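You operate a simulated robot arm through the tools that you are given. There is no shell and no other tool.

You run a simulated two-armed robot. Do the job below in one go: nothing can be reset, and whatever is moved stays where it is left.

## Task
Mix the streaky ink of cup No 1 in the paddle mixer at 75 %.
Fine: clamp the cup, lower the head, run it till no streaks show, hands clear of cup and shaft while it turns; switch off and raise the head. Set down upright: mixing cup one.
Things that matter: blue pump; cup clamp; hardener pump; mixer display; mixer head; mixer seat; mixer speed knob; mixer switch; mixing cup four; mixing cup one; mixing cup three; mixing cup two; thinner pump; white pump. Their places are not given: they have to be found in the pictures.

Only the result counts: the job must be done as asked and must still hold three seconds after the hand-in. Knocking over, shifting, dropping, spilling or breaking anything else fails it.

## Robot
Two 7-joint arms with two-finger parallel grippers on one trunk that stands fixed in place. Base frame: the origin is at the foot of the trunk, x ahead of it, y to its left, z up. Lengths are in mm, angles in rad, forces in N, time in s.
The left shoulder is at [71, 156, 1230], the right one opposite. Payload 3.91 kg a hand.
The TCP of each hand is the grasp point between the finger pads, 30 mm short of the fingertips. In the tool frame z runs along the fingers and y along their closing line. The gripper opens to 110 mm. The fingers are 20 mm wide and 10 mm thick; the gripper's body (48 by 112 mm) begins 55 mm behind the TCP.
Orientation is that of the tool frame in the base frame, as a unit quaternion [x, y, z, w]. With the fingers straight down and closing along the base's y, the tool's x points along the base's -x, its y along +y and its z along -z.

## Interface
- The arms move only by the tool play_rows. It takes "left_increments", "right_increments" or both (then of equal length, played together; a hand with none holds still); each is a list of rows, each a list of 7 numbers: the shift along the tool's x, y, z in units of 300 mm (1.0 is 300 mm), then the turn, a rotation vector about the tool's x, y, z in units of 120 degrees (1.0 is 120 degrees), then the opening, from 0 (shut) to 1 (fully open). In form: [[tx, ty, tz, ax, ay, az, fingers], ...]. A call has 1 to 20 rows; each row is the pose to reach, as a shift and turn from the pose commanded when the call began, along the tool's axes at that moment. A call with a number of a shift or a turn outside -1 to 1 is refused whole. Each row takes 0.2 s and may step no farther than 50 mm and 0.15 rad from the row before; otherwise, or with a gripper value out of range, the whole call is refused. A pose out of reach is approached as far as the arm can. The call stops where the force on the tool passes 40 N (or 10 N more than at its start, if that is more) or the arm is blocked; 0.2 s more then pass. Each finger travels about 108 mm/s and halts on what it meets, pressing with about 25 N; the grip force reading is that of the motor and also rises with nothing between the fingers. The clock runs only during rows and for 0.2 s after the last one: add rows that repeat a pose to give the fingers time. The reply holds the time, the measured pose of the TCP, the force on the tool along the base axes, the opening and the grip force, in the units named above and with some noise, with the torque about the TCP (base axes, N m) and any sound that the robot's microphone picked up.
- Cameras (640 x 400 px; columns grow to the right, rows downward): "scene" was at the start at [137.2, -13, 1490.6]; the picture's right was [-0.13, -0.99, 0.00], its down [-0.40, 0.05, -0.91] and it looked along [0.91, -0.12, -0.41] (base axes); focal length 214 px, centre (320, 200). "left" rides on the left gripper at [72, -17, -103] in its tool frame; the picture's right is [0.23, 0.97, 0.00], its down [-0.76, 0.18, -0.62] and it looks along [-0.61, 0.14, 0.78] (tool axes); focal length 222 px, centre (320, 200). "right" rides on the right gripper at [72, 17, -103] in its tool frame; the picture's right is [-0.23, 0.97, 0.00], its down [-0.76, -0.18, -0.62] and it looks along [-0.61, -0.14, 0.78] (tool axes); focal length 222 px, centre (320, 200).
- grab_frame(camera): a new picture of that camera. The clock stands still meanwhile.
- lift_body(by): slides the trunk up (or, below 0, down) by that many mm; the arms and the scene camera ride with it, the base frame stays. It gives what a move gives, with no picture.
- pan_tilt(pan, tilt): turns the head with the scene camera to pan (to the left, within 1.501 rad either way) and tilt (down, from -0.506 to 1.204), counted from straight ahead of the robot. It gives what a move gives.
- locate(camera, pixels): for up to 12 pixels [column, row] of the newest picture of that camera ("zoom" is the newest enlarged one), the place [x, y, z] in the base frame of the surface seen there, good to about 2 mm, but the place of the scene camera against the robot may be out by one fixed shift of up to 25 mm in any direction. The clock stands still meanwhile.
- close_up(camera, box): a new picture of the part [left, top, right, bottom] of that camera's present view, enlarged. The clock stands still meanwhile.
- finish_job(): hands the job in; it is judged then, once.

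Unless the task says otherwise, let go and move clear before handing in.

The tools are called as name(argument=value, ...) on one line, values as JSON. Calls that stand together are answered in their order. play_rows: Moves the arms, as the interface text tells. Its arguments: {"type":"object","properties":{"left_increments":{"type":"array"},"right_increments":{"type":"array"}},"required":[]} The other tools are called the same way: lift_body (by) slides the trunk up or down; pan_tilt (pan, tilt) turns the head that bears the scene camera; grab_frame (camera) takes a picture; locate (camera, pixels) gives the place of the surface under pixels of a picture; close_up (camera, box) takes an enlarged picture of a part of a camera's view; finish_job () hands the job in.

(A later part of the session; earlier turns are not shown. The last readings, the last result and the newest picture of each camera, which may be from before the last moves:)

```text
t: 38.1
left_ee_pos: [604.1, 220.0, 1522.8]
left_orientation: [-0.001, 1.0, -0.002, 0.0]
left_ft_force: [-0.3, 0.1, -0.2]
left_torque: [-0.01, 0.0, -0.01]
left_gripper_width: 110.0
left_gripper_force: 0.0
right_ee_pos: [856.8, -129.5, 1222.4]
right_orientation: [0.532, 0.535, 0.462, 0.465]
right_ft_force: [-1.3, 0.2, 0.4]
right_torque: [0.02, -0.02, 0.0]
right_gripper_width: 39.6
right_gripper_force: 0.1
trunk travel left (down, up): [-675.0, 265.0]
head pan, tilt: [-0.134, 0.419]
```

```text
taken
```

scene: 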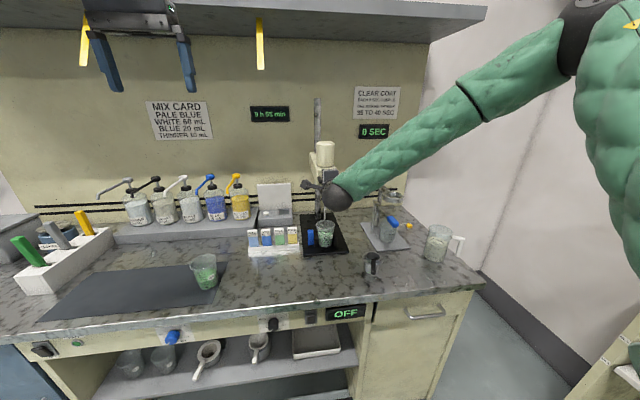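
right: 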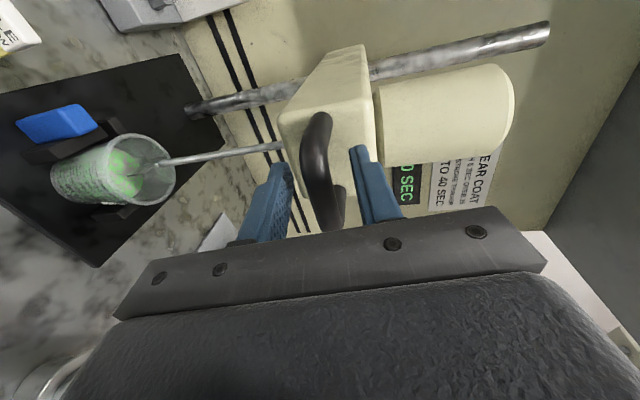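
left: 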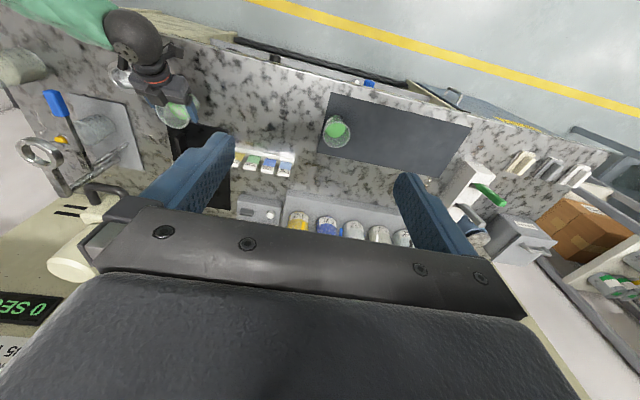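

The head stays where it was left, with the paddle already at the cup's mouth and the elbow now swung up. I'll pitch the hand 30° down around the bar to get out of the wrist limit.

play_rows(right_increments=[[-0.01, 0, -0.015, 0.05, 0, 0, 0.36], [-0.015, 0, -0.033, 0.1, 0, 0, 0.36], [-0.02, 0, -0.033, 0.15, 0, 0, 0.36], [-0.027, 0, -0.033, 0.2, 0, 0, 0.36], [-0.027, 0, -0.033, 0.25, 0, 0, 0.36]])

grab_frame(camera="right")

grab_frame(camera="scene")

```text
t: 39.4
left_ee_pos: [602.7, 218.9, 1523.4]
left_orientation: [-0.002, 1.0, 0.001, -0.001]
left_ft_force: [0.3, -0.9, -0.3]
left_torque: [-0.02, 0.08, 0.04]
left_gripper_width: 110.0
left_gripper_force: 0.0
right_ee_pos: [846.2, -141.6, 1222.7]
right_orientation: [0.636, 0.635, 0.308, 0.311]
right_ft_force: [0.0, -0.5, -0.3]
right_torque: [0.0, -0.02, 0.01]
right_gripper_width: 39.4
right_gripper_force: 0.0
trunk travel left (down, up): [-675.0, 265.0]
head pan, tilt: [-0.134, 0.419]
```

```text
taken
```

right: 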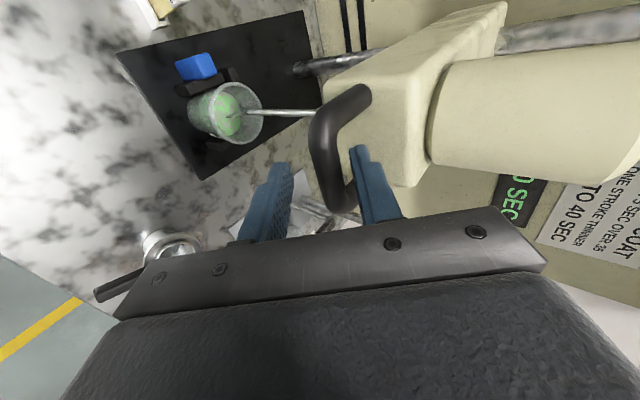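

```text
taken
```

scene: 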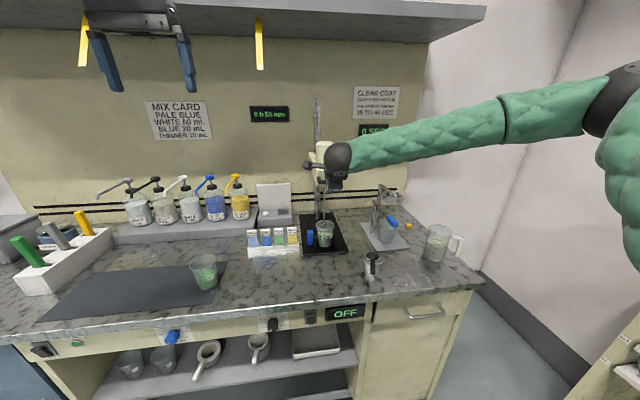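

The hand is now 38° nose-down with the bar between the fingertips. I'll centre by 7 mm, re-grip and push 30 mm further down.

play_rows(right_increments=[[0, 0.012, 0, 0, 0, 0, 0.36], [0, 0.023, 0, 0, 0, 0, 0.25], [0, 0.023, 0, 0, 0, 0, 0.12], [0, 0.023, 0, 0, 0, 0, 0.1], [0, -0.003, 0.02, 0, 0, 0, 0.1], [0, -0.029, 0.041, 0, 0, 0, 0.1], [0, -0.056, 0.0615, 0, 0, 0, 0.1]])

grab_frame(camera="right")

```text
t: 41.0
left_ee_pos: [604.3, 217.5, 1522.9]
left_orientation: [-0.001, 1.0, 0.0, -0.002]
left_ft_force: [0.3, -0.5, 0.2]
left_torque: [-0.02, 0.01, -0.01]
left_gripper_width: 110.1
left_gripper_force: 0.2
right_ee_pos: [851.3, -141.3, 1196.9]
right_orientation: [0.636, 0.635, 0.308, 0.31]
right_ft_force: [9.8, 0.6, -1.6]
right_torque: [-0.5, 0.05, 0.6]
right_gripper_width: 15.7
right_gripper_force: 45.6
trunk travel left (down, up): [-675.0, 265.0]
head pan, tilt: [-0.134, 0.419]
```

```text
taken
```

right: 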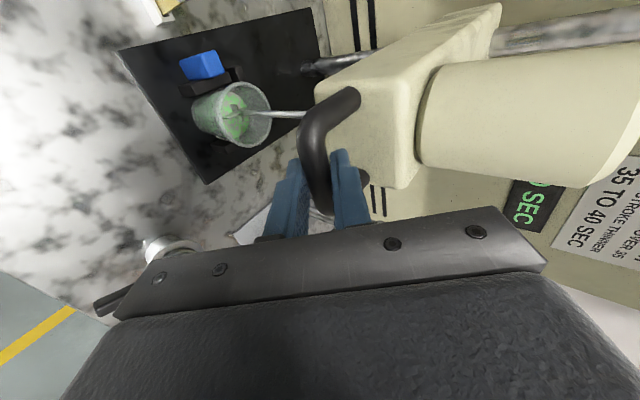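

Grip and descent are good now. Continue down 45 mm, watching the force.

play_rows(right_increments=[[0, -0.022, 0.023, 0, 0, 0, 0.1], [0, -0.047, 0.043, 0, 0, 0, 0.1], [0, -0.07, 0.062, 0, 0, 0, 0.1], [0, -0.093, 0.08, 0, 0, 0, 0.1], [0, -0.116, 0.096, 0, 0, 0, 0.1]])

grab_frame(camera="right")

close_up(camera="scene", box=[270, 130, 390, 265])

```text
t: 42.1
left_ee_pos: [602.6, 218.5, 1524.2]
left_orientation: [-0.001, 1.0, 0.001, -0.001]
left_ft_force: [-0.5, -0.5, 0.1]
left_torque: [-0.01, 0.02, 0.01]
left_gripper_width: 109.7
left_gripper_force: 0.1
right_ee_pos: [850.2, -142.5, 1152.2]
right_orientation: [0.636, 0.636, 0.309, 0.311]
right_ft_force: [-5.1, -2.2, -5.0]
right_torque: [-0.28, 0.11, 0.86]
right_gripper_width: 15.7
right_gripper_force: 45.2
trunk travel left (down, up): [-675.0, 265.0]
head pan, tilt: [-0.134, 0.419]
```

```text
taken
```

right: 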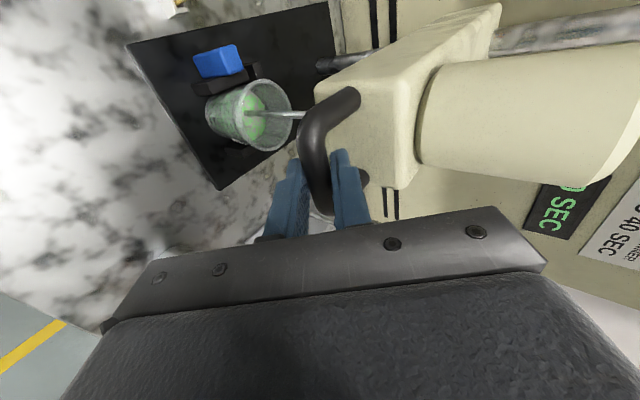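

```text
2.96 times, centred on (330, 198) of scene
```

zoom: 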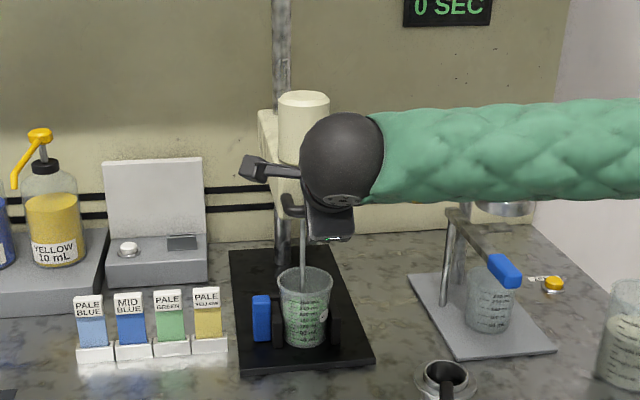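

The paddle tip should be near z≈916, within the ink (surface ≈946). I'll continue in small steps to find the stop.

play_rows(right_increments=[[0, -0.008, 0.006, 0, 0, 0, 0.1], [0, -0.016, 0.012, 0, 0, 0, 0.1], [0, -0.024, 0.018, 0, 0, 0, 0.1], [0, -0.024, 0.018, 0, 0, 0, 0.1]])

grab_frame(camera="right")

```text
t: 43.1
left_ee_pos: [601.0, 219.2, 1525.4]
left_orientation: [-0.001, 1.0, 0.0, 0.001]
left_ft_force: [-0.6, 0.7, 0.2]
left_torque: [0.01, 0.02, -0.01]
left_gripper_width: 110.1
left_gripper_force: 0.1
right_ee_pos: [851.3, -142.6, 1147.1]
right_orientation: [0.635, 0.635, 0.31, 0.312]
right_ft_force: [2.0, -6.7, 12.0]
right_torque: [-0.61, -0.12, 0.51]
right_gripper_width: 15.7
right_gripper_force: 45.2
trunk travel left (down, up): [-675.0, 265.0]
head pan, tilt: [-0.134, 0.419]
```

```text
taken
```

right: 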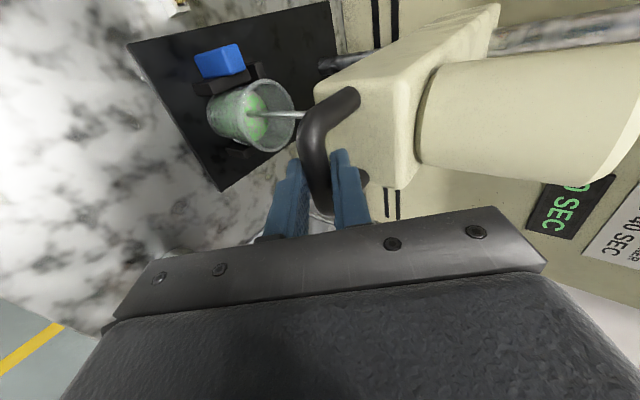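

Only 5 of 9 mm came and fz rose to +12 N, so this looks like the stop. One more small press to confirm.

play_rows(right_increments=[[0, -0.008, 0.006, 0, 0, 0, 0.1], [0, -0.013, 0.01, 0, 0, 0, 0.1], [0, -0.013, 0.01, 0, 0, 0, 0.1]])

```text
t: 43.8
left_ee_pos: [601.2, 218.7, 1523.9]
left_orientation: [-0.001, 1.0, 0.0, 0.002]
left_ft_force: [0.4, 1.0, -0.3]
left_torque: [0.01, 0.03, -0.01]
left_gripper_width: 110.0
left_gripper_force: 0.1
right_ee_pos: [850.7, -140.8, 1146.9]
right_orientation: [0.634, 0.633, 0.313, 0.315]
right_ft_force: [-8.8, -6.2, 9.7]
right_torque: [-0.95, -0.08, 0.3]
right_gripper_width: 15.7
right_gripper_force: 45.4
trunk travel left (down, up): [-675.0, 265.0]
head pan, tilt: [-0.134, 0.419]
stopped in row 3 (right hand): the force on the tool passed its limit at 43 N (the readings are from after the stop); the commanded pose is now the measured one
```

The head is firmly on its lower stop (43 N, no movement). Opening and withdrawing along the tool axis.

play_rows(right_increments=[[0, 0, 0, 0, 0, 0, 0.25], [0, 0, 0, 0, 0, 0, 0.36], [0, 0, 0, 0, 0, 0, 0.36], [0, 0, -0.06, 0, 0, 0, 0.36], [0, 0, -0.16, 0, 0, 0, 0.36], [0, 0, -0.29, 0, 0, 0, 0.36], [0, 0, -0.42, 0, 0, 0, 0.36]])

grab_frame(camera="right")

grab_frame(camera="scene")

```text
t: 45.4
left_ee_pos: [602.0, 217.6, 1524.3]
left_orientation: [-0.001, 1.0, -0.001, 0.0]
left_ft_force: [-0.6, 0.2, -0.4]
left_torque: [0.0, -0.02, -0.01]
left_gripper_width: 109.9
left_gripper_force: 0.1
right_ee_pos: [749.9, -141.3, 1223.0]
right_orientation: [0.635, 0.634, 0.311, 0.315]
right_ft_force: [-0.3, 0.9, -0.1]
right_torque: [-0.01, 0.04, -0.02]
right_gripper_width: 39.7
right_gripper_force: 0.0
trunk travel left (down, up): [-675.0, 265.0]
head pan, tilt: [-0.134, 0.419]
```

```text
taken
```

right: 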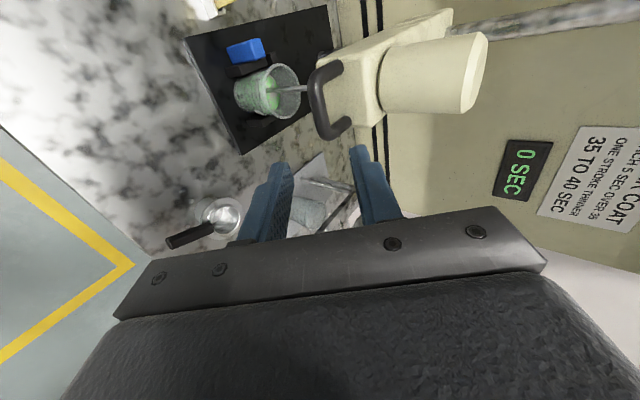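

```text
taken
```

scene: 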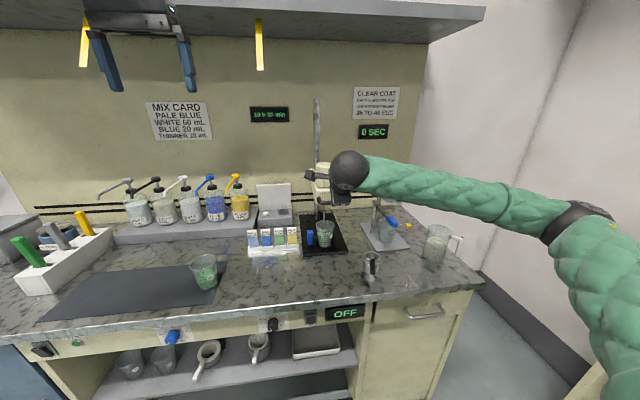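

The head stays down with the paddle in the cup. Next the controls: I'll tilt the head camera down to see the panel well.

pan_tilt(pan=0.1, tilt=0.85)

grab_frame(camera="scene")

```text
t: 46.3
left_ee_pos: [602.4, 218.3, 1524.9]
left_orientation: [0.0, 1.0, -0.001, 0.0]
left_ft_force: [-1.1, -0.4, -0.8]
left_torque: [0.01, -0.04, 0.04]
left_gripper_width: 110.0
left_gripper_force: 0.0
right_ee_pos: [752.7, -141.3, 1222.7]
right_orientation: [0.635, 0.634, 0.312, 0.313]
right_ft_force: [0.0, 0.2, 0.2]
right_torque: [-0.01, -0.01, -0.02]
right_gripper_width: 39.4
right_gripper_force: 0.0
trunk travel left (down, up): [-675.0, 265.0]
head pan, tilt: [0.099, 0.85]
```

```text
taken
```

scene: 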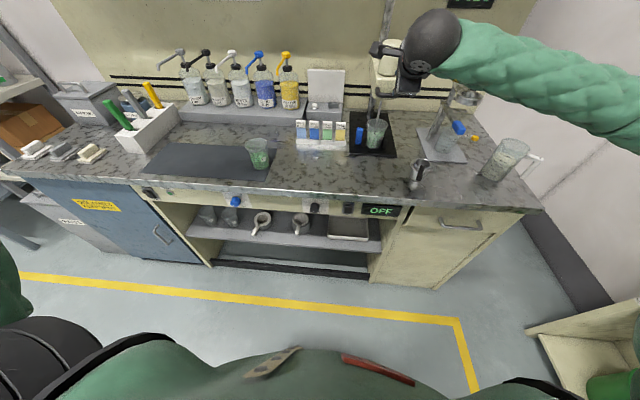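

close_up(camera="scene", box=[285, 175, 413, 255])

locate(camera="zoom", pixels=[[140, 165], [150, 180], [120, 140], [180, 150], [300, 150], [310, 170], [480, 175], [150, 95], [320, 100], [250, 180], [160, 190], [400, 190]])

```text
5.00 times, centred on (349, 215) of scene
```

zoom: 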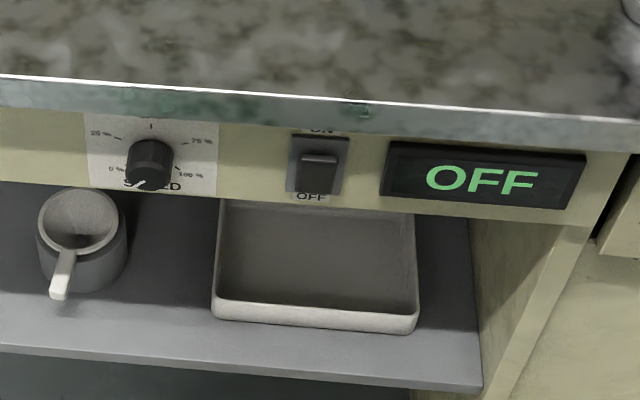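

```text
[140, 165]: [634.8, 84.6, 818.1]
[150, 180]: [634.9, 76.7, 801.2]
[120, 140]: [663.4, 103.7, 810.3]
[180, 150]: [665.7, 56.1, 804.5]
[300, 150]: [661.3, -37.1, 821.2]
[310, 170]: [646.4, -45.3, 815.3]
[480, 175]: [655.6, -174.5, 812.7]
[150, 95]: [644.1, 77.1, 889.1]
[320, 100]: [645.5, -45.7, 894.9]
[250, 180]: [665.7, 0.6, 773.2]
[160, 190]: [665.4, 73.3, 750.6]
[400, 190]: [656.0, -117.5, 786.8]
```

The speed knob is near (640, 83, 797) after correction, panel face at x≈670, counter edge at x≈650; the rocker is near (651, -41, 802). I'll bring the left hand down in front of the counter to work the knob, and move the right hand away from the mixer.

play_rows(left_increments=[[0.051, -0.028, 0.155, 0, 0, 0, 1], [0.102, -0.056, 0.31, 0, 0, 0, 1], [0.154, -0.084, 0.465, 0, 0, 0, 1], [0.205, -0.112, 0.62, 0, 0, 0, 1], [0.256, -0.14, 0.775, 0, 0, 0, 1], [0.307, -0.168, 0.93, 0, 0, 0, 1]], right_increments=[[-0.08, 0.02, -0.07, 0, 0, 0, 0.36], [-0.16, 0.04, -0.14, 0, 0, 0, 0.36], [-0.24, 0.06, -0.21, 0, 0, 0, 0.36], [-0.32, 0.08, -0.28, 0, 0, 0, 0.36], [-0.4, 0.1, -0.35, 0, 0, 0, 0.36], [-0.48, 0.12, -0.35, 0, 0, 0, 0.36]])

grab_frame(camera="left")

grab_frame(camera="scene")

```text
t: 47.7
left_ee_pos: [512.2, 168.6, 1244.8]
left_orientation: [-0.003, 1.0, 0.0, -0.002]
left_ft_force: [0.5, -0.6, 0.1]
left_torque: [0.04, 0.01, 0.05]
left_gripper_width: 109.8
left_gripper_force: 0.0
right_ee_pos: [692.0, -284.4, 1312.5]
right_orientation: [0.635, 0.634, 0.312, 0.313]
right_ft_force: [1.0, -0.5, 0.2]
right_torque: [0.0, 0.0, 0.0]
right_gripper_width: 40.0
right_gripper_force: 0.2
trunk travel left (down, up): [-675.0, 265.0]
head pan, tilt: [0.099, 0.85]
```

```text
taken
```

left: 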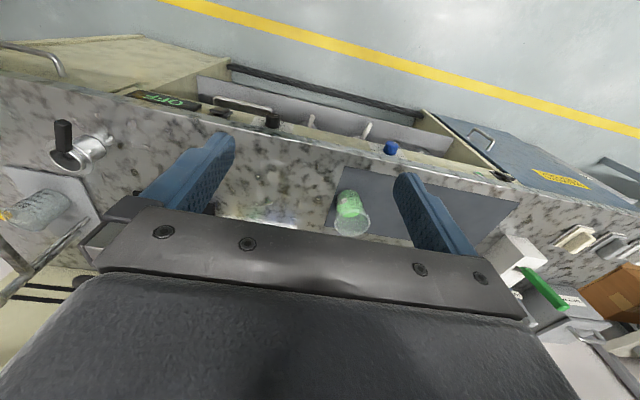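

```text
taken
```

scene: 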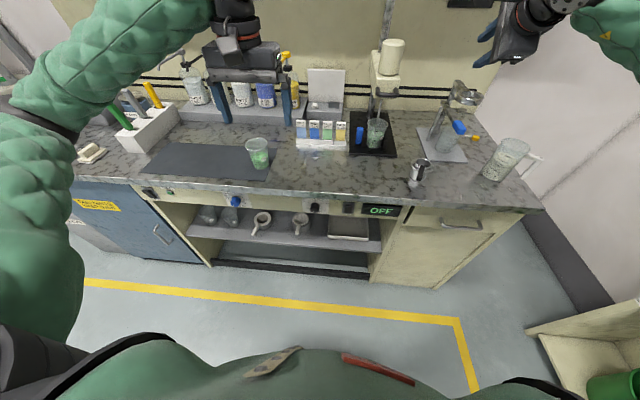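

Left hand is clear in front. Continue lowering it.

play_rows(left_increments=[[0.029, -0.028, 0.138, 0, 0, 0, 1], [0.057, -0.056, 0.276, 0, 0, 0, 1], [0.086, -0.084, 0.414, 0, 0, 0, 1], [0.114, -0.112, 0.552, 0, 0, 0, 1], [0.143, -0.14, 0.69, 0, 0, 0, 1], [0.171, -0.168, 0.828, 0, 0, 0, 1], [0.2, -0.196, 0.967, 0, 0, 0, 1]])

grab_frame(camera="left")

grab_frame(camera="scene")

```text
t: 49.3
left_ee_pos: [450.8, 107.3, 955.2]
left_orientation: [-0.001, 1.0, 0.0, -0.001]
left_ft_force: [0.9, 0.8, -0.3]
left_torque: [-0.02, 0.02, -0.02]
left_gripper_width: 109.9
left_gripper_force: 0.0
right_ee_pos: [690.3, -284.5, 1313.9]
right_orientation: [0.634, 0.634, 0.312, 0.314]
right_ft_force: [-0.1, -0.6, -0.7]
right_torque: [0.01, 0.03, 0.0]
right_gripper_width: 39.5
right_gripper_force: 0.1
trunk travel left (down, up): [-675.0, 265.0]
head pan, tilt: [0.099, 0.85]
```

```text
taken
```

left: 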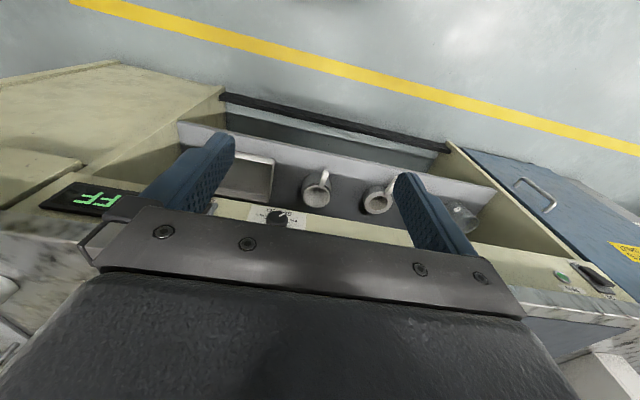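

```text
taken
```

scene: 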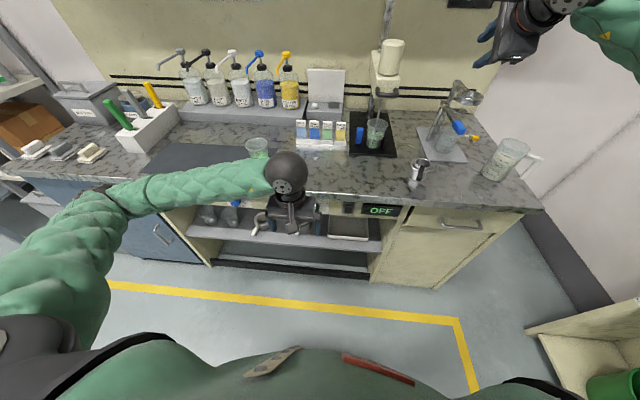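

close_up(camera="left", box=[235, 195, 331, 255])

locate(camera="zoom", pixels=[[330, 135], [300, 100], [250, 130], [420, 130], [120, 90], [480, 170], [350, 160], [290, 150], [370, 110], [560, 50]])

```text
6.67 times, centred on (283, 225) of left
```

zoom: 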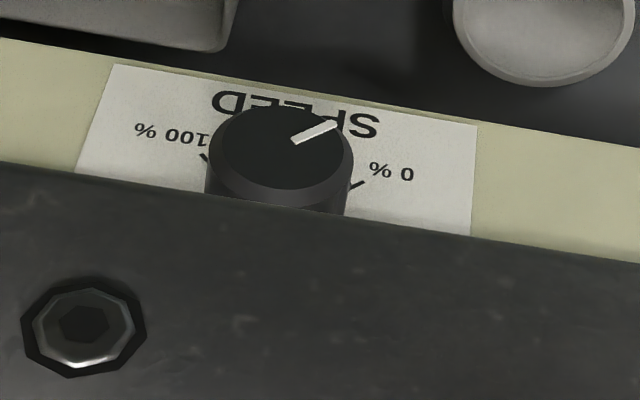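

```text
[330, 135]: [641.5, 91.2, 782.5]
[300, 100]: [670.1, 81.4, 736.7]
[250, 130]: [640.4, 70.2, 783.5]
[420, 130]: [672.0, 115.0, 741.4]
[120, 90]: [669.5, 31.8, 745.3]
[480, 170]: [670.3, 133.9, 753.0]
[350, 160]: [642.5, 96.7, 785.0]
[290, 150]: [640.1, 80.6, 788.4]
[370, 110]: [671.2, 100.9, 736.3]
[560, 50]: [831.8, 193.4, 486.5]
```

Knob face centre ≈ (640, 78, 788), diameter ≈40 mm, pointer at 0 % (lower-left as I face it). I'll swing the left hand level and bring it in front of the knob.

play_rows(left_increments=[[-0.037, -0.008, 0.043, 0, -0.0625, 0, 1], [-0.075, -0.016, 0.086, 0, -0.125, 0, 1], [-0.112, -0.024, 0.129, 0, -0.1875, 0, 1], [-0.149, -0.031, 0.172, 0, -0.25, 0, 1], [-0.186, -0.039, 0.215, 0, -0.3125, 0, 1], [-0.224, -0.047, 0.259, 0, -0.375, 0, 1], [-0.261, -0.055, 0.302, 0, -0.4375, 0, 1], [-0.298, -0.063, 0.345, 0, -0.5, 0, 1], [-0.335, -0.071, 0.388, 0, -0.5625, 0, 1], [-0.373, -0.078, 0.431, 0, -0.625, 0, 1], [-0.41, -0.086, 0.474, 0, -0.6875, 0, 1], [-0.447, -0.094, 0.517, 0, -0.75, 0, 1]])

grab_frame(camera="left")

grab_frame(camera="scene")

```text
t: 51.9
left_ee_pos: [597.4, -37.1, 881.1]
left_orientation: [-0.016, 0.728, 0.016, 0.685]
left_ft_force: [-1.2, -1.1, 0.0]
left_torque: [-0.02, -0.01, 0.02]
left_gripper_width: 110.1
left_gripper_force: 0.1
left hand out of reach, approached as far as the arm can: row 8, 9, 10, 11, 12
right_ee_pos: [690.5, -285.7, 1313.6]
right_orientation: [0.635, 0.633, 0.312, 0.313]
right_ft_force: [-0.1, 0.2, -0.1]
right_torque: [0.0, -0.01, -0.03]
right_gripper_width: 39.6
right_gripper_force: 0.0
trunk travel left (down, up): [-675.0, 265.0]
head pan, tilt: [0.099, 0.85]
```

```text
taken
```

left: 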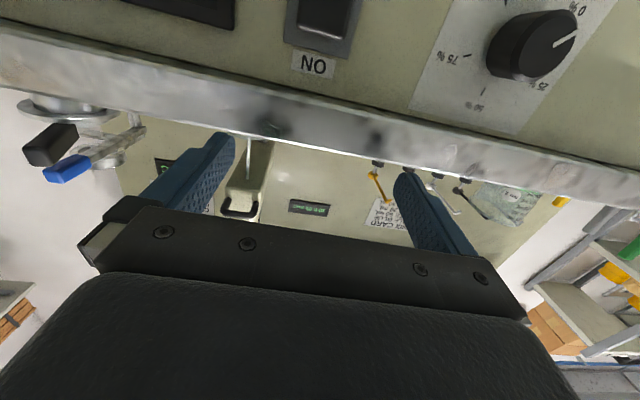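

```text
taken
```

scene: 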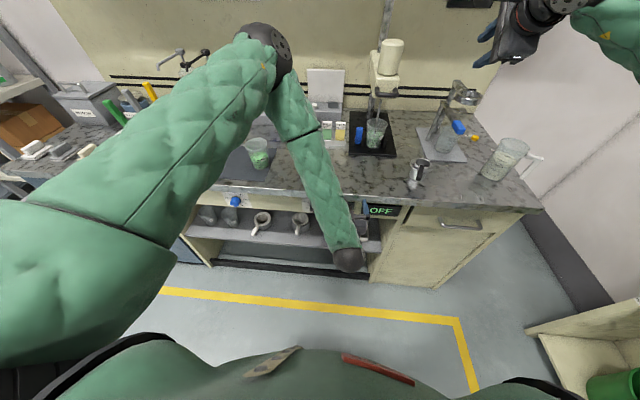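

Pointing level at this height drove the left arm into a limit (it ended at y=-37 with the elbow raised), touching nothing. I'll back it off to a nose-down pitch, which also works for gripping the knob from its two sides.

play_rows(left_increments=[[-0.0015, 0.057, -0.036, 0, 0.052, 0, 1], [-0.003, 0.113, -0.071, 0, 0.104, 0, 1], [-0.0045, 0.17, -0.107, 0, 0.156, 0, 1], [-0.006, 0.227, -0.142, 0, 0.208, 0, 1], [-0.0075, 0.283, -0.178, 0, 0.26, 0, 1], [-0.009, 0.34, -0.213, 0, 0.3125, 0, 1], [-0.0105, 0.396, -0.249, 0, 0.3646, 0, 1], [-0.012, 0.453, -0.284, 0, 0.4167, 0, 1]])

grab_frame(camera="left")

grab_frame(camera="scene")

```text
t: 53.7
left_ee_pos: [505.3, 95.9, 888.6]
left_orientation: [-0.021, 0.949, 0.007, 0.313]
left_ft_force: [1.1, -0.8, 0.3]
left_torque: [-0.01, -0.02, 0.0]
left_gripper_width: 109.8
left_gripper_force: 0.1
right_ee_pos: [690.6, -283.5, 1314.4]
right_orientation: [0.634, 0.635, 0.311, 0.314]
right_ft_force: [0.6, 0.6, 0.2]
right_torque: [-0.02, -0.02, -0.01]
right_gripper_width: 39.6
right_gripper_force: 0.0
trunk travel left (down, up): [-675.0, 265.0]
head pan, tilt: [0.099, 0.85]
```

```text
taken
```

left: 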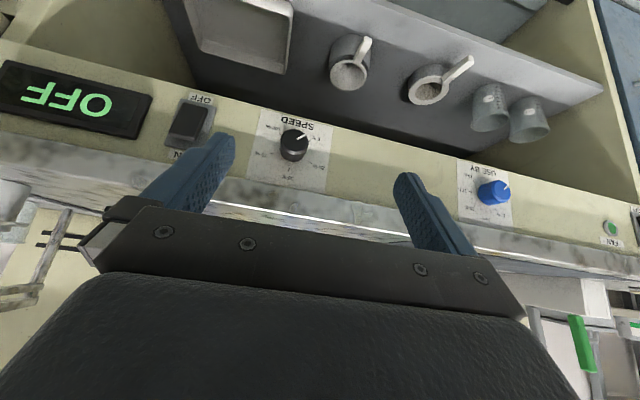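

```text
taken
```

scene: 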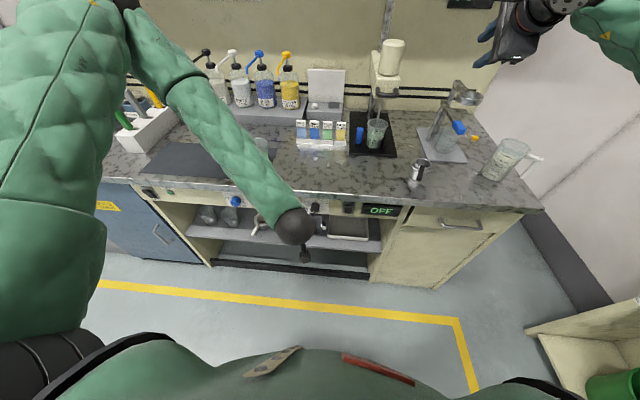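

Now I have an excellent view of the panel: knob at (294,145), switch at (187,122). I'll zoom to read the scale and measure.

close_up(camera="left", box=[150, 90, 350, 215])

locate(camera="zoom", pixels=[[465, 175], [430, 165], [490, 140], [460, 215], [350, 80], [560, 100], [355, 240], [540, 310], [115, 100], [120, 60], [100, 150], [50, 190]])

close_up(camera="left", box=[246, 100, 342, 200])

```text
3.20 times, centred on (250, 152) of left
```

zoom: 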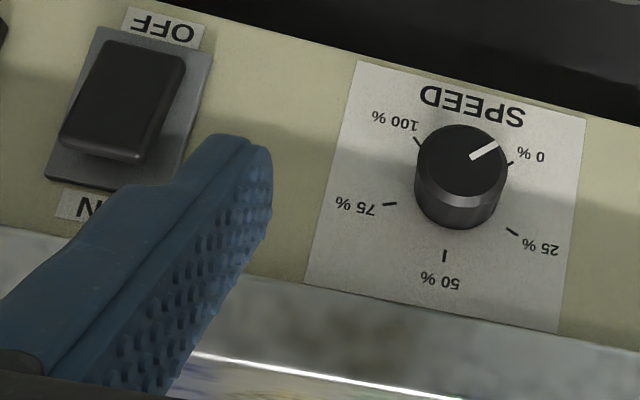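

```text
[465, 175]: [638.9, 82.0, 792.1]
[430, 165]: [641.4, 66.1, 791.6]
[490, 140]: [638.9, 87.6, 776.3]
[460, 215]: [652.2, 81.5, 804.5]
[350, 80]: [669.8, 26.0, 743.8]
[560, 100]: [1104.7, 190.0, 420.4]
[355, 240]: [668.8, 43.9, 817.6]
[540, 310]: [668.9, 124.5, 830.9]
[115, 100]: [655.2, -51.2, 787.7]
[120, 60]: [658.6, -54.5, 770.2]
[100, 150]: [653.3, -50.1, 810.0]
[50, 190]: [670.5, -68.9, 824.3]
```

```text
4.00 times, centred on (294, 150) of left
```

zoom: 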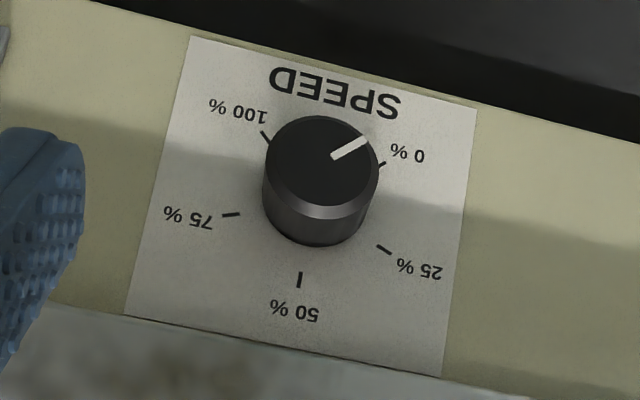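

locate(camera="zoom", pixels=[[382, 163], [384, 250], [299, 279], [230, 214], [265, 136], [322, 160], [334, 155], [364, 141], [272, 160], [370, 165], [322, 118], [320, 203]])

```text
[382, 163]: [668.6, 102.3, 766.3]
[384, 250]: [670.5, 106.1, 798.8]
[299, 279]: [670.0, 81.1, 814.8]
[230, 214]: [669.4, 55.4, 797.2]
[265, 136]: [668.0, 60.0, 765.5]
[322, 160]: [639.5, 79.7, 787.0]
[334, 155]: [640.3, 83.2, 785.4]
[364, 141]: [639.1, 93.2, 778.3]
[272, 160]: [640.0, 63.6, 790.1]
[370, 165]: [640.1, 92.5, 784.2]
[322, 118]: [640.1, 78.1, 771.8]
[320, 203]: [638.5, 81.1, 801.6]
```

Ticks confirm a 270° scale centred at (y 80.8, z 787.3): 0 % at −135°, 75 % at +67.5°; knob diameter ≈31 mm, face x≈640, panel x≈669. I'll go to a pre-grasp 35° nose-down in front of the knob.

play_rows(left_increments=[[-0.018, -0.012, 0.056, 0, -0.031, 0, 0.8], [-0.036, -0.024, 0.112, 0, -0.061, 0, 0.6], [-0.054, -0.036, 0.169, 0, -0.092, 0, 0.5], [-0.072, -0.048, 0.225, 0, -0.122, 0, 0.5], [-0.09, -0.06, 0.281, 0, -0.153, 0, 0.5]])

grab_frame(camera="left")

grab_frame(camera="scene")

```text
t: 54.9
left_ee_pos: [577.9, 76.4, 835.2]
left_orientation: [-0.019, 0.887, 0.012, 0.461]
left_ft_force: [-0.3, -1.0, -0.9]
left_torque: [0.07, 0.0, -0.01]
left_gripper_width: 55.2
left_gripper_force: 0.0
right_ee_pos: [690.4, -286.8, 1313.0]
right_orientation: [0.635, 0.634, 0.312, 0.313]
right_ft_force: [-0.3, -0.9, -1.2]
right_torque: [0.04, -0.04, 0.02]
right_gripper_width: 39.9
right_gripper_force: 0.0
trunk travel left (down, up): [-675.0, 265.0]
head pan, tilt: [0.099, 0.85]
```

```text
taken
```

left: 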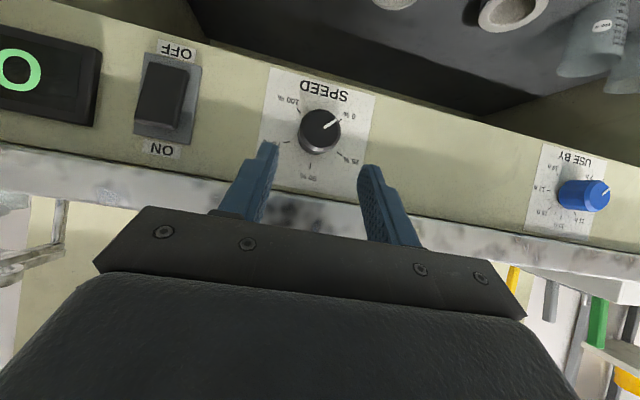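

```text
taken
```

scene: 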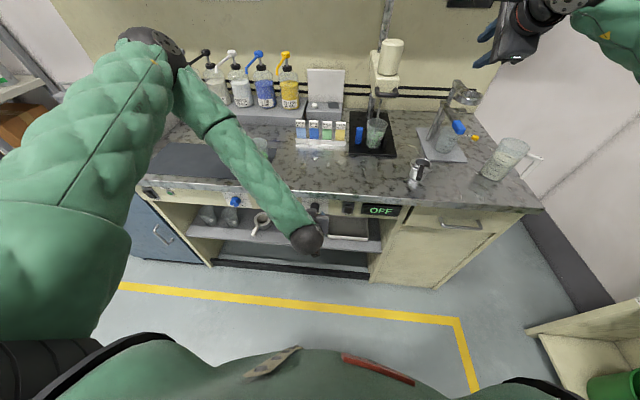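

Reached without trouble. Now I'll roll the hand −70° about the knob's axis at standoff, so the grip can turn clockwise a long way.

play_rows(left_increments=[[0.008, 0.017, 0.0065, 0.0335, 0.0026, -0.0477, 0.5], [0.016, 0.034, 0.013, 0.067, 0.0052, -0.0954, 0.5], [0.024, 0.052, 0.0195, 0.1005, 0.0078, -0.1431, 0.5], [0.032, 0.069, 0.026, 0.134, 0.0104, -0.1908, 0.5], [0.04, 0.086, 0.0325, 0.1675, 0.013, -0.2385, 0.5], [0.048, 0.103, 0.039, 0.201, 0.0156, -0.2862, 0.5], [0.056, 0.12, 0.0455, 0.2345, 0.0182, -0.3339, 0.5], [0.064, 0.138, 0.052, 0.268, 0.0208, -0.3816, 0.5], [0.072, 0.155, 0.0585, 0.3015, 0.0234, -0.4293, 0.5], [0.08, 0.172, 0.065, 0.335, 0.026, -0.477, 0.5]])

grab_frame(camera="left")

grab_frame(camera="scene")

```text
t: 57.1
left_ee_pos: [501.6, -102.4, 962.9]
left_orientation: [-0.326, 0.73, -0.448, 0.4]
left_ft_force: [-0.2, 0.4, -0.1]
left_torque: [0.0, -0.02, 0.0]
left_gripper_width: 54.9
left_gripper_force: 0.0
left hand out of reach, approached as far as the arm can: row 1, 2, 3, 4, 5, 6, 7, 8, 9, 10
right_ee_pos: [691.1, -282.0, 1314.2]
right_orientation: [0.635, 0.634, 0.312, 0.313]
right_ft_force: [-0.5, 1.0, 0.3]
right_torque: [-0.01, -0.02, -0.02]
right_gripper_width: 39.7
right_gripper_force: 0.1
trunk travel left (down, up): [-675.0, 265.0]
head pan, tilt: [0.099, 0.85]
```

```text
taken
```

left: 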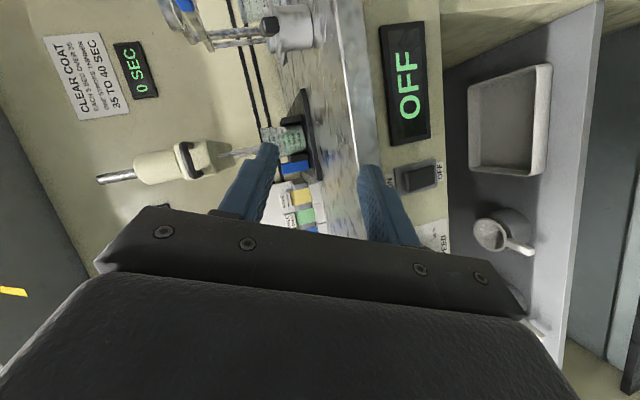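

```text
taken
```

scene: 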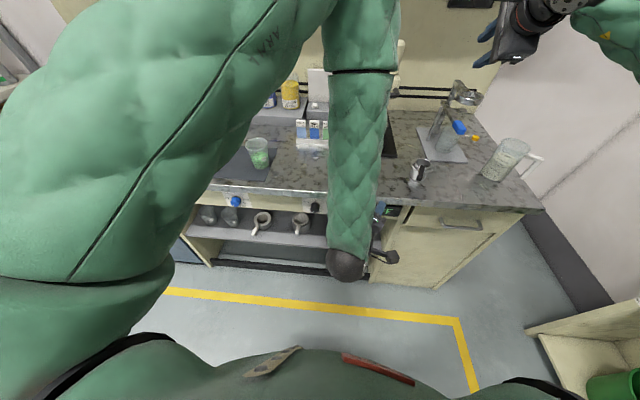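

That roll pushed the left arm into its limits and it drifted away to (502, −102, 963), without contact. The left arm's elbow-up posture is poor for this, so I'll park the left hand up and to the left, and use the right arm, which reaches here more naturally.

play_rows(left_increments=[[-0.07, -0.02, -0.047, -0.039, 0.035, 0.0286, 0.5], [-0.14, -0.04, -0.094, -0.0785, 0.07, 0.057, 0.5], [-0.21, -0.06, -0.141, -0.118, 0.105, 0.0858, 0.5], [-0.281, -0.08, -0.188, -0.157, 0.14, 0.1143, 0.5], [-0.351, -0.1, -0.235, -0.196, 0.175, 0.143, 0.5], [-0.421, -0.12, -0.283, -0.2355, 0.2105, 0.1715, 0.5], [-0.492, -0.14, -0.33, -0.275, 0.2456, 0.2, 0.5], [-0.562, -0.16, -0.377, -0.314, 0.2807, 0.2287, 0.5], [-0.632, -0.18, -0.424, -0.353, 0.3158, 0.2573, 0.5], [-0.702, -0.2, -0.471, -0.3925, 0.351, 0.2858, 0.5], [-0.773, -0.22, -0.518, -0.432, 0.386, 0.314, 0.5], [-0.843, -0.24, -0.565, -0.471, 0.421, 0.343, 0.5]])

grab_frame(camera="scene")

```text
t: 57.8
left_ee_pos: [447.9, -68.1, 916.8]
left_orientation: [-0.331, 0.836, -0.332, 0.286]
left_ft_force: [-0.4, 0.2, 0.2]
left_torque: [0.0, -0.01, 0.03]
left_gripper_width: 54.9
left_gripper_force: 0.1
left hand out of reach, approached as far as the arm can: row 1, 2, 3
right_ee_pos: [690.9, -284.5, 1313.1]
right_orientation: [0.635, 0.634, 0.313, 0.313]
right_ft_force: [0.7, 0.2, 0.1]
right_torque: [-0.01, -0.03, 0.02]
right_gripper_width: 39.7
right_gripper_force: 0.0
trunk travel left (down, up): [-675.0, 265.0]
head pan, tilt: [0.099, 0.85]
stopped in row 3 (left hand): the arm was blocked; the commanded pose is now the measured one
```

```text
taken
```

scene: 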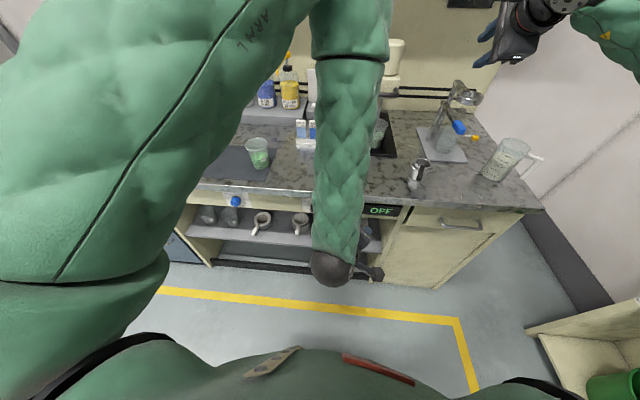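

The left arm was reported blocked. I'll look from the other cameras before moving further.

grab_frame(camera="left")

grab_frame(camera="right")

pan_tilt(pan=0.6, tilt=0.3)

grab_frame(camera="scene")

```text
taken
```

left: 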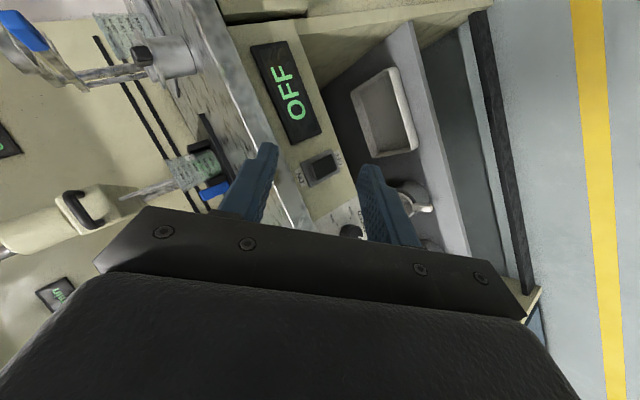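

```text
taken
```

right: 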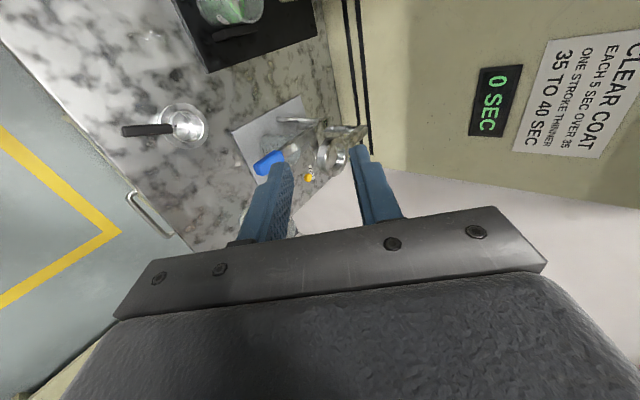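

```text
t: 58.8
left_ee_pos: [448.1, -69.0, 917.5]
left_orientation: [-0.33, 0.836, -0.332, 0.287]
left_ft_force: [-0.1, 0.0, 0.3]
left_torque: [-0.01, 0.01, 0.02]
left_gripper_width: 54.9
left_gripper_force: 0.1
right_ee_pos: [690.8, -285.1, 1312.8]
right_orientation: [0.635, 0.634, 0.312, 0.313]
right_ft_force: [0.1, 0.2, 0.1]
right_torque: [-0.01, -0.02, 0.03]
right_gripper_width: 39.8
right_gripper_force: 0.1
trunk travel left (down, up): [-675.0, 265.0]
head pan, tilt: [0.6, 0.3]
```

```text
taken
```

scene: 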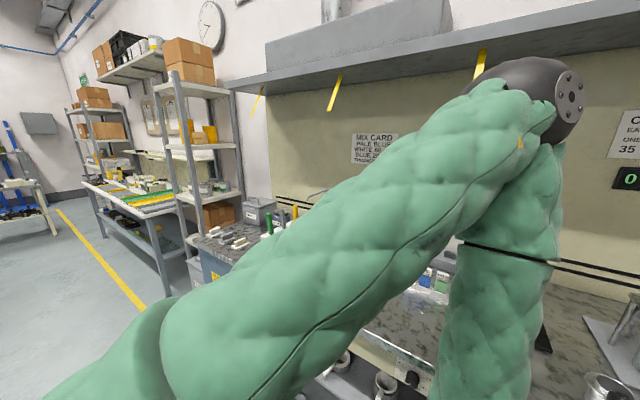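

Nothing is in contact; the left elbow is just high and forward (joint limits). I'll unwind it gently, translating up and left with orientation held.

play_rows(left_increments=[[-0.047, -0.027, -0.056, 0, 0, 0, 0.5], [-0.094, -0.054, -0.112, 0, 0, 0, 0.5], [-0.142, -0.082, -0.167, 0, 0, 0, 0.5], [-0.189, -0.109, -0.223, 0, 0, 0, 0.5], [-0.236, -0.136, -0.279, 0, 0, 0, 0.5]])

grab_frame(camera="scene")

```text
t: 60.0
left_ee_pos: [501.9, -56.0, 992.3]
left_orientation: [-0.328, 0.836, -0.333, 0.287]
left_ft_force: [0.5, -0.2, 0.8]
left_torque: [-0.02, 0.03, 0.02]
left_gripper_width: 55.2
left_gripper_force: 0.1
left hand out of reach, approached as far as the arm can: row 1, 2, 3, 4, 5
right_ee_pos: [690.6, -283.8, 1313.5]
right_orientation: [0.634, 0.634, 0.312, 0.314]
right_ft_force: [-0.6, 0.1, 1.0]
right_torque: [0.02, 0.01, 0.0]
right_gripper_width: 39.6
right_gripper_force: 0.1
trunk travel left (down, up): [-675.0, 265.0]
head pan, tilt: [0.6, 0.3]
```

```text
taken
```

scene: 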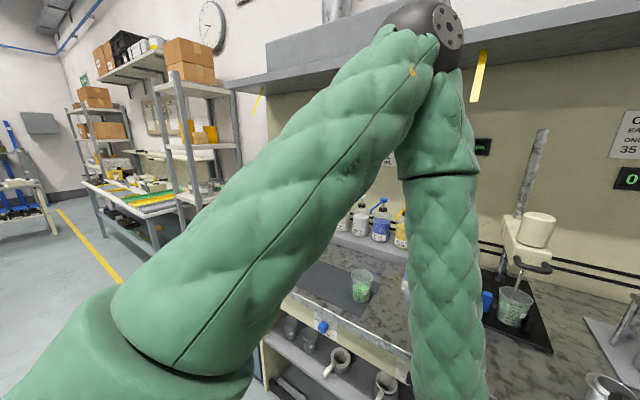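

locate(camera="scene", pixels=[[415, 15], [450, 25], [300, 80], [480, 55], [430, 120], [440, 250], [440, 390], [200, 300], [350, 130], [600, 15], [340, 30]])

```text
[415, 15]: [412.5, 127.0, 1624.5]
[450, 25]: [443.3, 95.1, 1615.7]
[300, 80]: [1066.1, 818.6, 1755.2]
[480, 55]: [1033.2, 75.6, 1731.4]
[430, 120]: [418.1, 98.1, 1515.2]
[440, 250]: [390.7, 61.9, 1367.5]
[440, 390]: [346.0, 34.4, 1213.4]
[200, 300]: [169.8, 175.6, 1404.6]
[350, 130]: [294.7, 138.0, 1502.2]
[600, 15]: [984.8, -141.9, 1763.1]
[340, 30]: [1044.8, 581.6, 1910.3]
```

The elbow sits at about (430, 110, 1600), far from the shelf at x≥980. I'll keep unwinding: rotate back toward tool-down while rising.

play_rows(left_increments=[[-0.03, -0.014, -0.061, -0.037, 0.032, 0.037, 0.5], [-0.061, -0.028, -0.122, -0.075, 0.064, 0.074, 0.5], [-0.092, -0.042, -0.182, -0.112, 0.097, 0.11, 0.5], [-0.122, -0.056, -0.243, -0.15, 0.129, 0.147, 0.5], [-0.153, -0.069, -0.304, -0.187, 0.161, 0.184, 0.5], [-0.183, -0.083, -0.365, -0.225, 0.193, 0.221, 0.5], [-0.214, -0.097, -0.425, -0.262, 0.226, 0.257, 0.5], [-0.244, -0.111, -0.486, -0.3, 0.258, 0.294, 0.5], [-0.275, -0.125, -0.547, -0.337, 0.29, 0.331, 0.5]])

grab_frame(camera="scene")

```text
t: 62.0
left_ee_pos: [450.0, 44.5, 1144.9]
left_orientation: [0.001, 1.0, 0.001, -0.002]
left_ft_force: [0.4, 0.4, 0.0]
left_torque: [0.01, -0.04, 0.0]
left_gripper_width: 55.1
left_gripper_force: 0.0
left hand out of reach, approached as far as the arm can: row 1, 2, 3, 4, 6
right_ee_pos: [689.2, -285.4, 1314.7]
right_orientation: [0.634, 0.634, 0.312, 0.314]
right_ft_force: [-0.2, 0.0, 0.7]
right_torque: [0.02, 0.01, 0.0]
right_gripper_width: 39.7
right_gripper_force: 0.0
trunk travel left (down, up): [-675.0, 265.0]
head pan, tilt: [0.6, 0.3]
```

```text
taken
```

scene: 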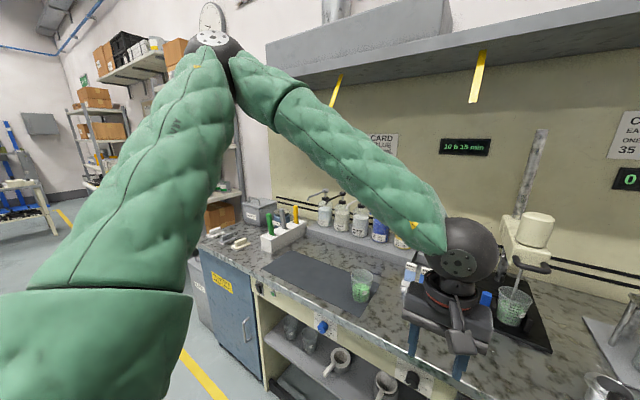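

Left hand is back to tool-down and free. Parking it up and to the left.

play_rows(left_increments=[[-0.021, 0.107, -0.065, 0, 0, 0, 0.5], [-0.042, 0.213, -0.129, 0, 0, 0, 0.5], [-0.063, 0.32, -0.194, 0, 0, 0, 0.5], [-0.083, 0.427, -0.258, 0, 0, 0, 0.5], [-0.104, 0.533, -0.323, 0, 0, 0, 0.5], [-0.125, 0.64, -0.388, 0, 0, 0, 0.5], [-0.146, 0.746, -0.452, 0, 0, 0, 0.5], [-0.167, 0.853, -0.517, 0, 0, 0, 0.5]])

pan_tilt(pan=0.0, tilt=0.7)

grab_frame(camera="scene")

```text
t: 63.8
left_ee_pos: [504.2, 301.1, 1294.9]
left_orientation: [-0.001, 1.0, 0.0, -0.001]
left_ft_force: [0.4, 0.4, -0.3]
left_torque: [-0.03, -0.01, -0.01]
left_gripper_width: 55.3
left_gripper_force: 0.0
right_ee_pos: [690.1, -284.3, 1314.3]
right_orientation: [0.634, 0.635, 0.311, 0.314]
right_ft_force: [-0.1, 0.2, 0.2]
right_torque: [0.01, -0.03, -0.04]
right_gripper_width: 39.7
right_gripper_force: 0.0
trunk travel left (down, up): [-675.0, 265.0]
head pan, tilt: [0.6, 0.3]
```

```text
t: 64.8
left_ee_pos: [505.1, 300.0, 1295.1]
left_orientation: [0.0, 1.0, 0.001, -0.001]
left_ft_force: [-0.1, -0.7, 0.7]
left_torque: [-0.02, 0.02, 0.01]
left_gripper_width: 54.7
left_gripper_force: 0.1
right_ee_pos: [690.3, -283.9, 1313.7]
right_orientation: [0.634, 0.634, 0.312, 0.313]
right_ft_force: [0.4, 0.4, 0.9]
right_torque: [-0.02, 0.02, 0.0]
right_gripper_width: 39.7
right_gripper_force: 0.0
trunk travel left (down, up): [-675.0, 265.0]
head pan, tilt: [0.0, 0.7]
```

```text
taken
```

scene: 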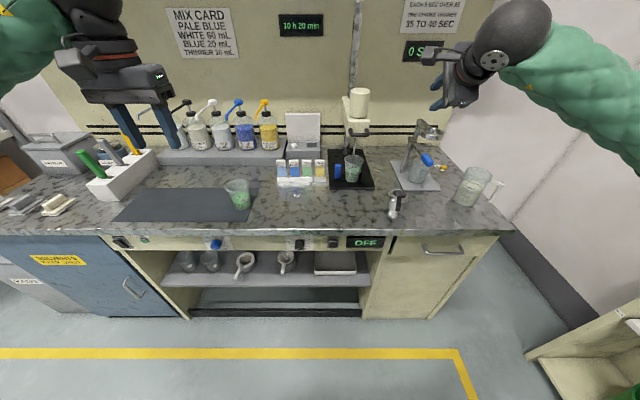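

Both hands are clear. Raising the trunk will give the arms a better posture for the low panel (forearms come from above), and the shelf at x≥980 is far ahead, so I'll lift 200 mm.

lift_body(by=200)

grab_frame(camera="scene")

```text
t: 66.9
left_ee_pos: [504.8, 299.6, 1494.7]
left_orientation: [0.0, 1.0, 0.001, 0.0]
left_ft_force: [0.5, 0.2, -0.2]
left_torque: [0.03, -0.02, 0.01]
left_gripper_width: 55.3
left_gripper_force: 0.0
right_ee_pos: [690.9, -284.8, 1513.0]
right_orientation: [0.635, 0.634, 0.311, 0.314]
right_ft_force: [0.9, -0.5, 0.2]
right_torque: [-0.02, 0.02, 0.0]
right_gripper_width: 39.6
right_gripper_force: 0.1
trunk travel left (down, up): [-875.0, 65.0]
head pan, tilt: [0.0, 0.7]
```

```text
taken
```

scene: 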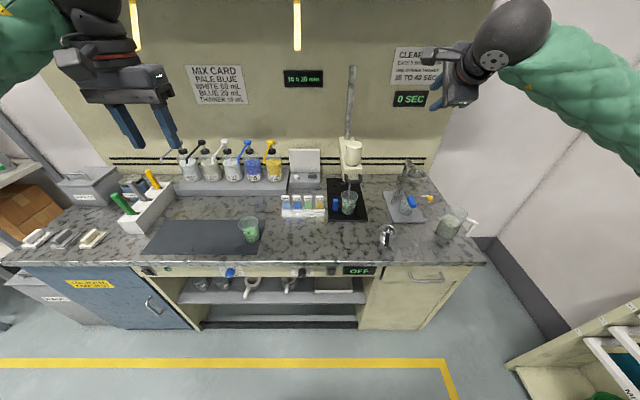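

Trunk is up 200 mm. Now I'll roll the right hand back (camera under, closing line along y) while bringing it nearer.

play_rows(right_increments=[[0.028, -0.042, -0.009, 0, 0, -0.0625, 0.5], [0.056, -0.085, -0.018, 0, 0, -0.125, 0.5], [0.083, -0.127, -0.028, 0, 0, -0.1875, 0.5], [0.111, -0.17, -0.037, 0, 0, -0.25, 0.5], [0.139, -0.212, -0.046, 0, 0, -0.3125, 0.5], [0.167, -0.255, -0.055, 0, 0, -0.375, 0.5], [0.194, -0.297, -0.064, 0, 0, -0.4375, 0.5], [0.222, -0.339, -0.073, 0, 0, -0.5, 0.5], [0.25, -0.382, -0.083, 0, 0, -0.5625, 0.5], [0.278, -0.424, -0.092, 0, 0, -0.625, 0.5], [0.305, -0.467, -0.101, 0, 0, -0.6875, 0.5], [0.333, -0.509, -0.11, 0, 0, -0.75, 0.5]])

grab_frame(camera="scene")

```text
t: 69.5
left_ee_pos: [504.8, 299.5, 1495.4]
left_orientation: [-0.001, 1.0, 0.001, -0.002]
left_ft_force: [0.5, 0.2, -0.4]
left_torque: [0.03, 0.01, 0.02]
left_gripper_width: 54.9
left_gripper_force: 0.1
right_ee_pos: [598.4, -178.4, 1418.9]
right_orientation: [0.0, 0.898, -0.003, 0.441]
right_ft_force: [-0.1, 0.9, -0.5]
right_torque: [0.0, -0.03, 0.0]
right_gripper_width: 55.0
right_gripper_force: 0.0
right hand out of reach, approached as far as the arm can: row 10, 11, 12
trunk travel left (down, up): [-875.0, 65.0]
head pan, tilt: [0.0, 0.7]
```

```text
taken
```

scene: 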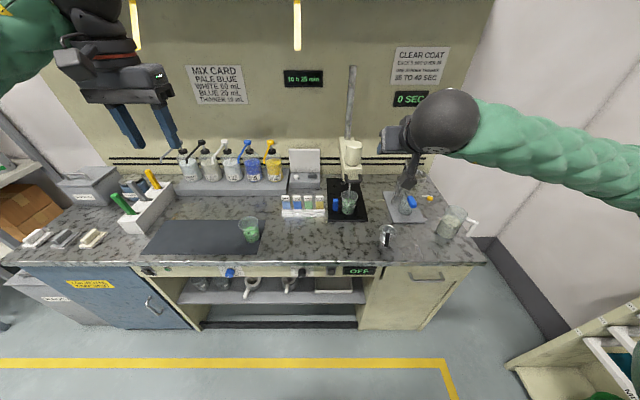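

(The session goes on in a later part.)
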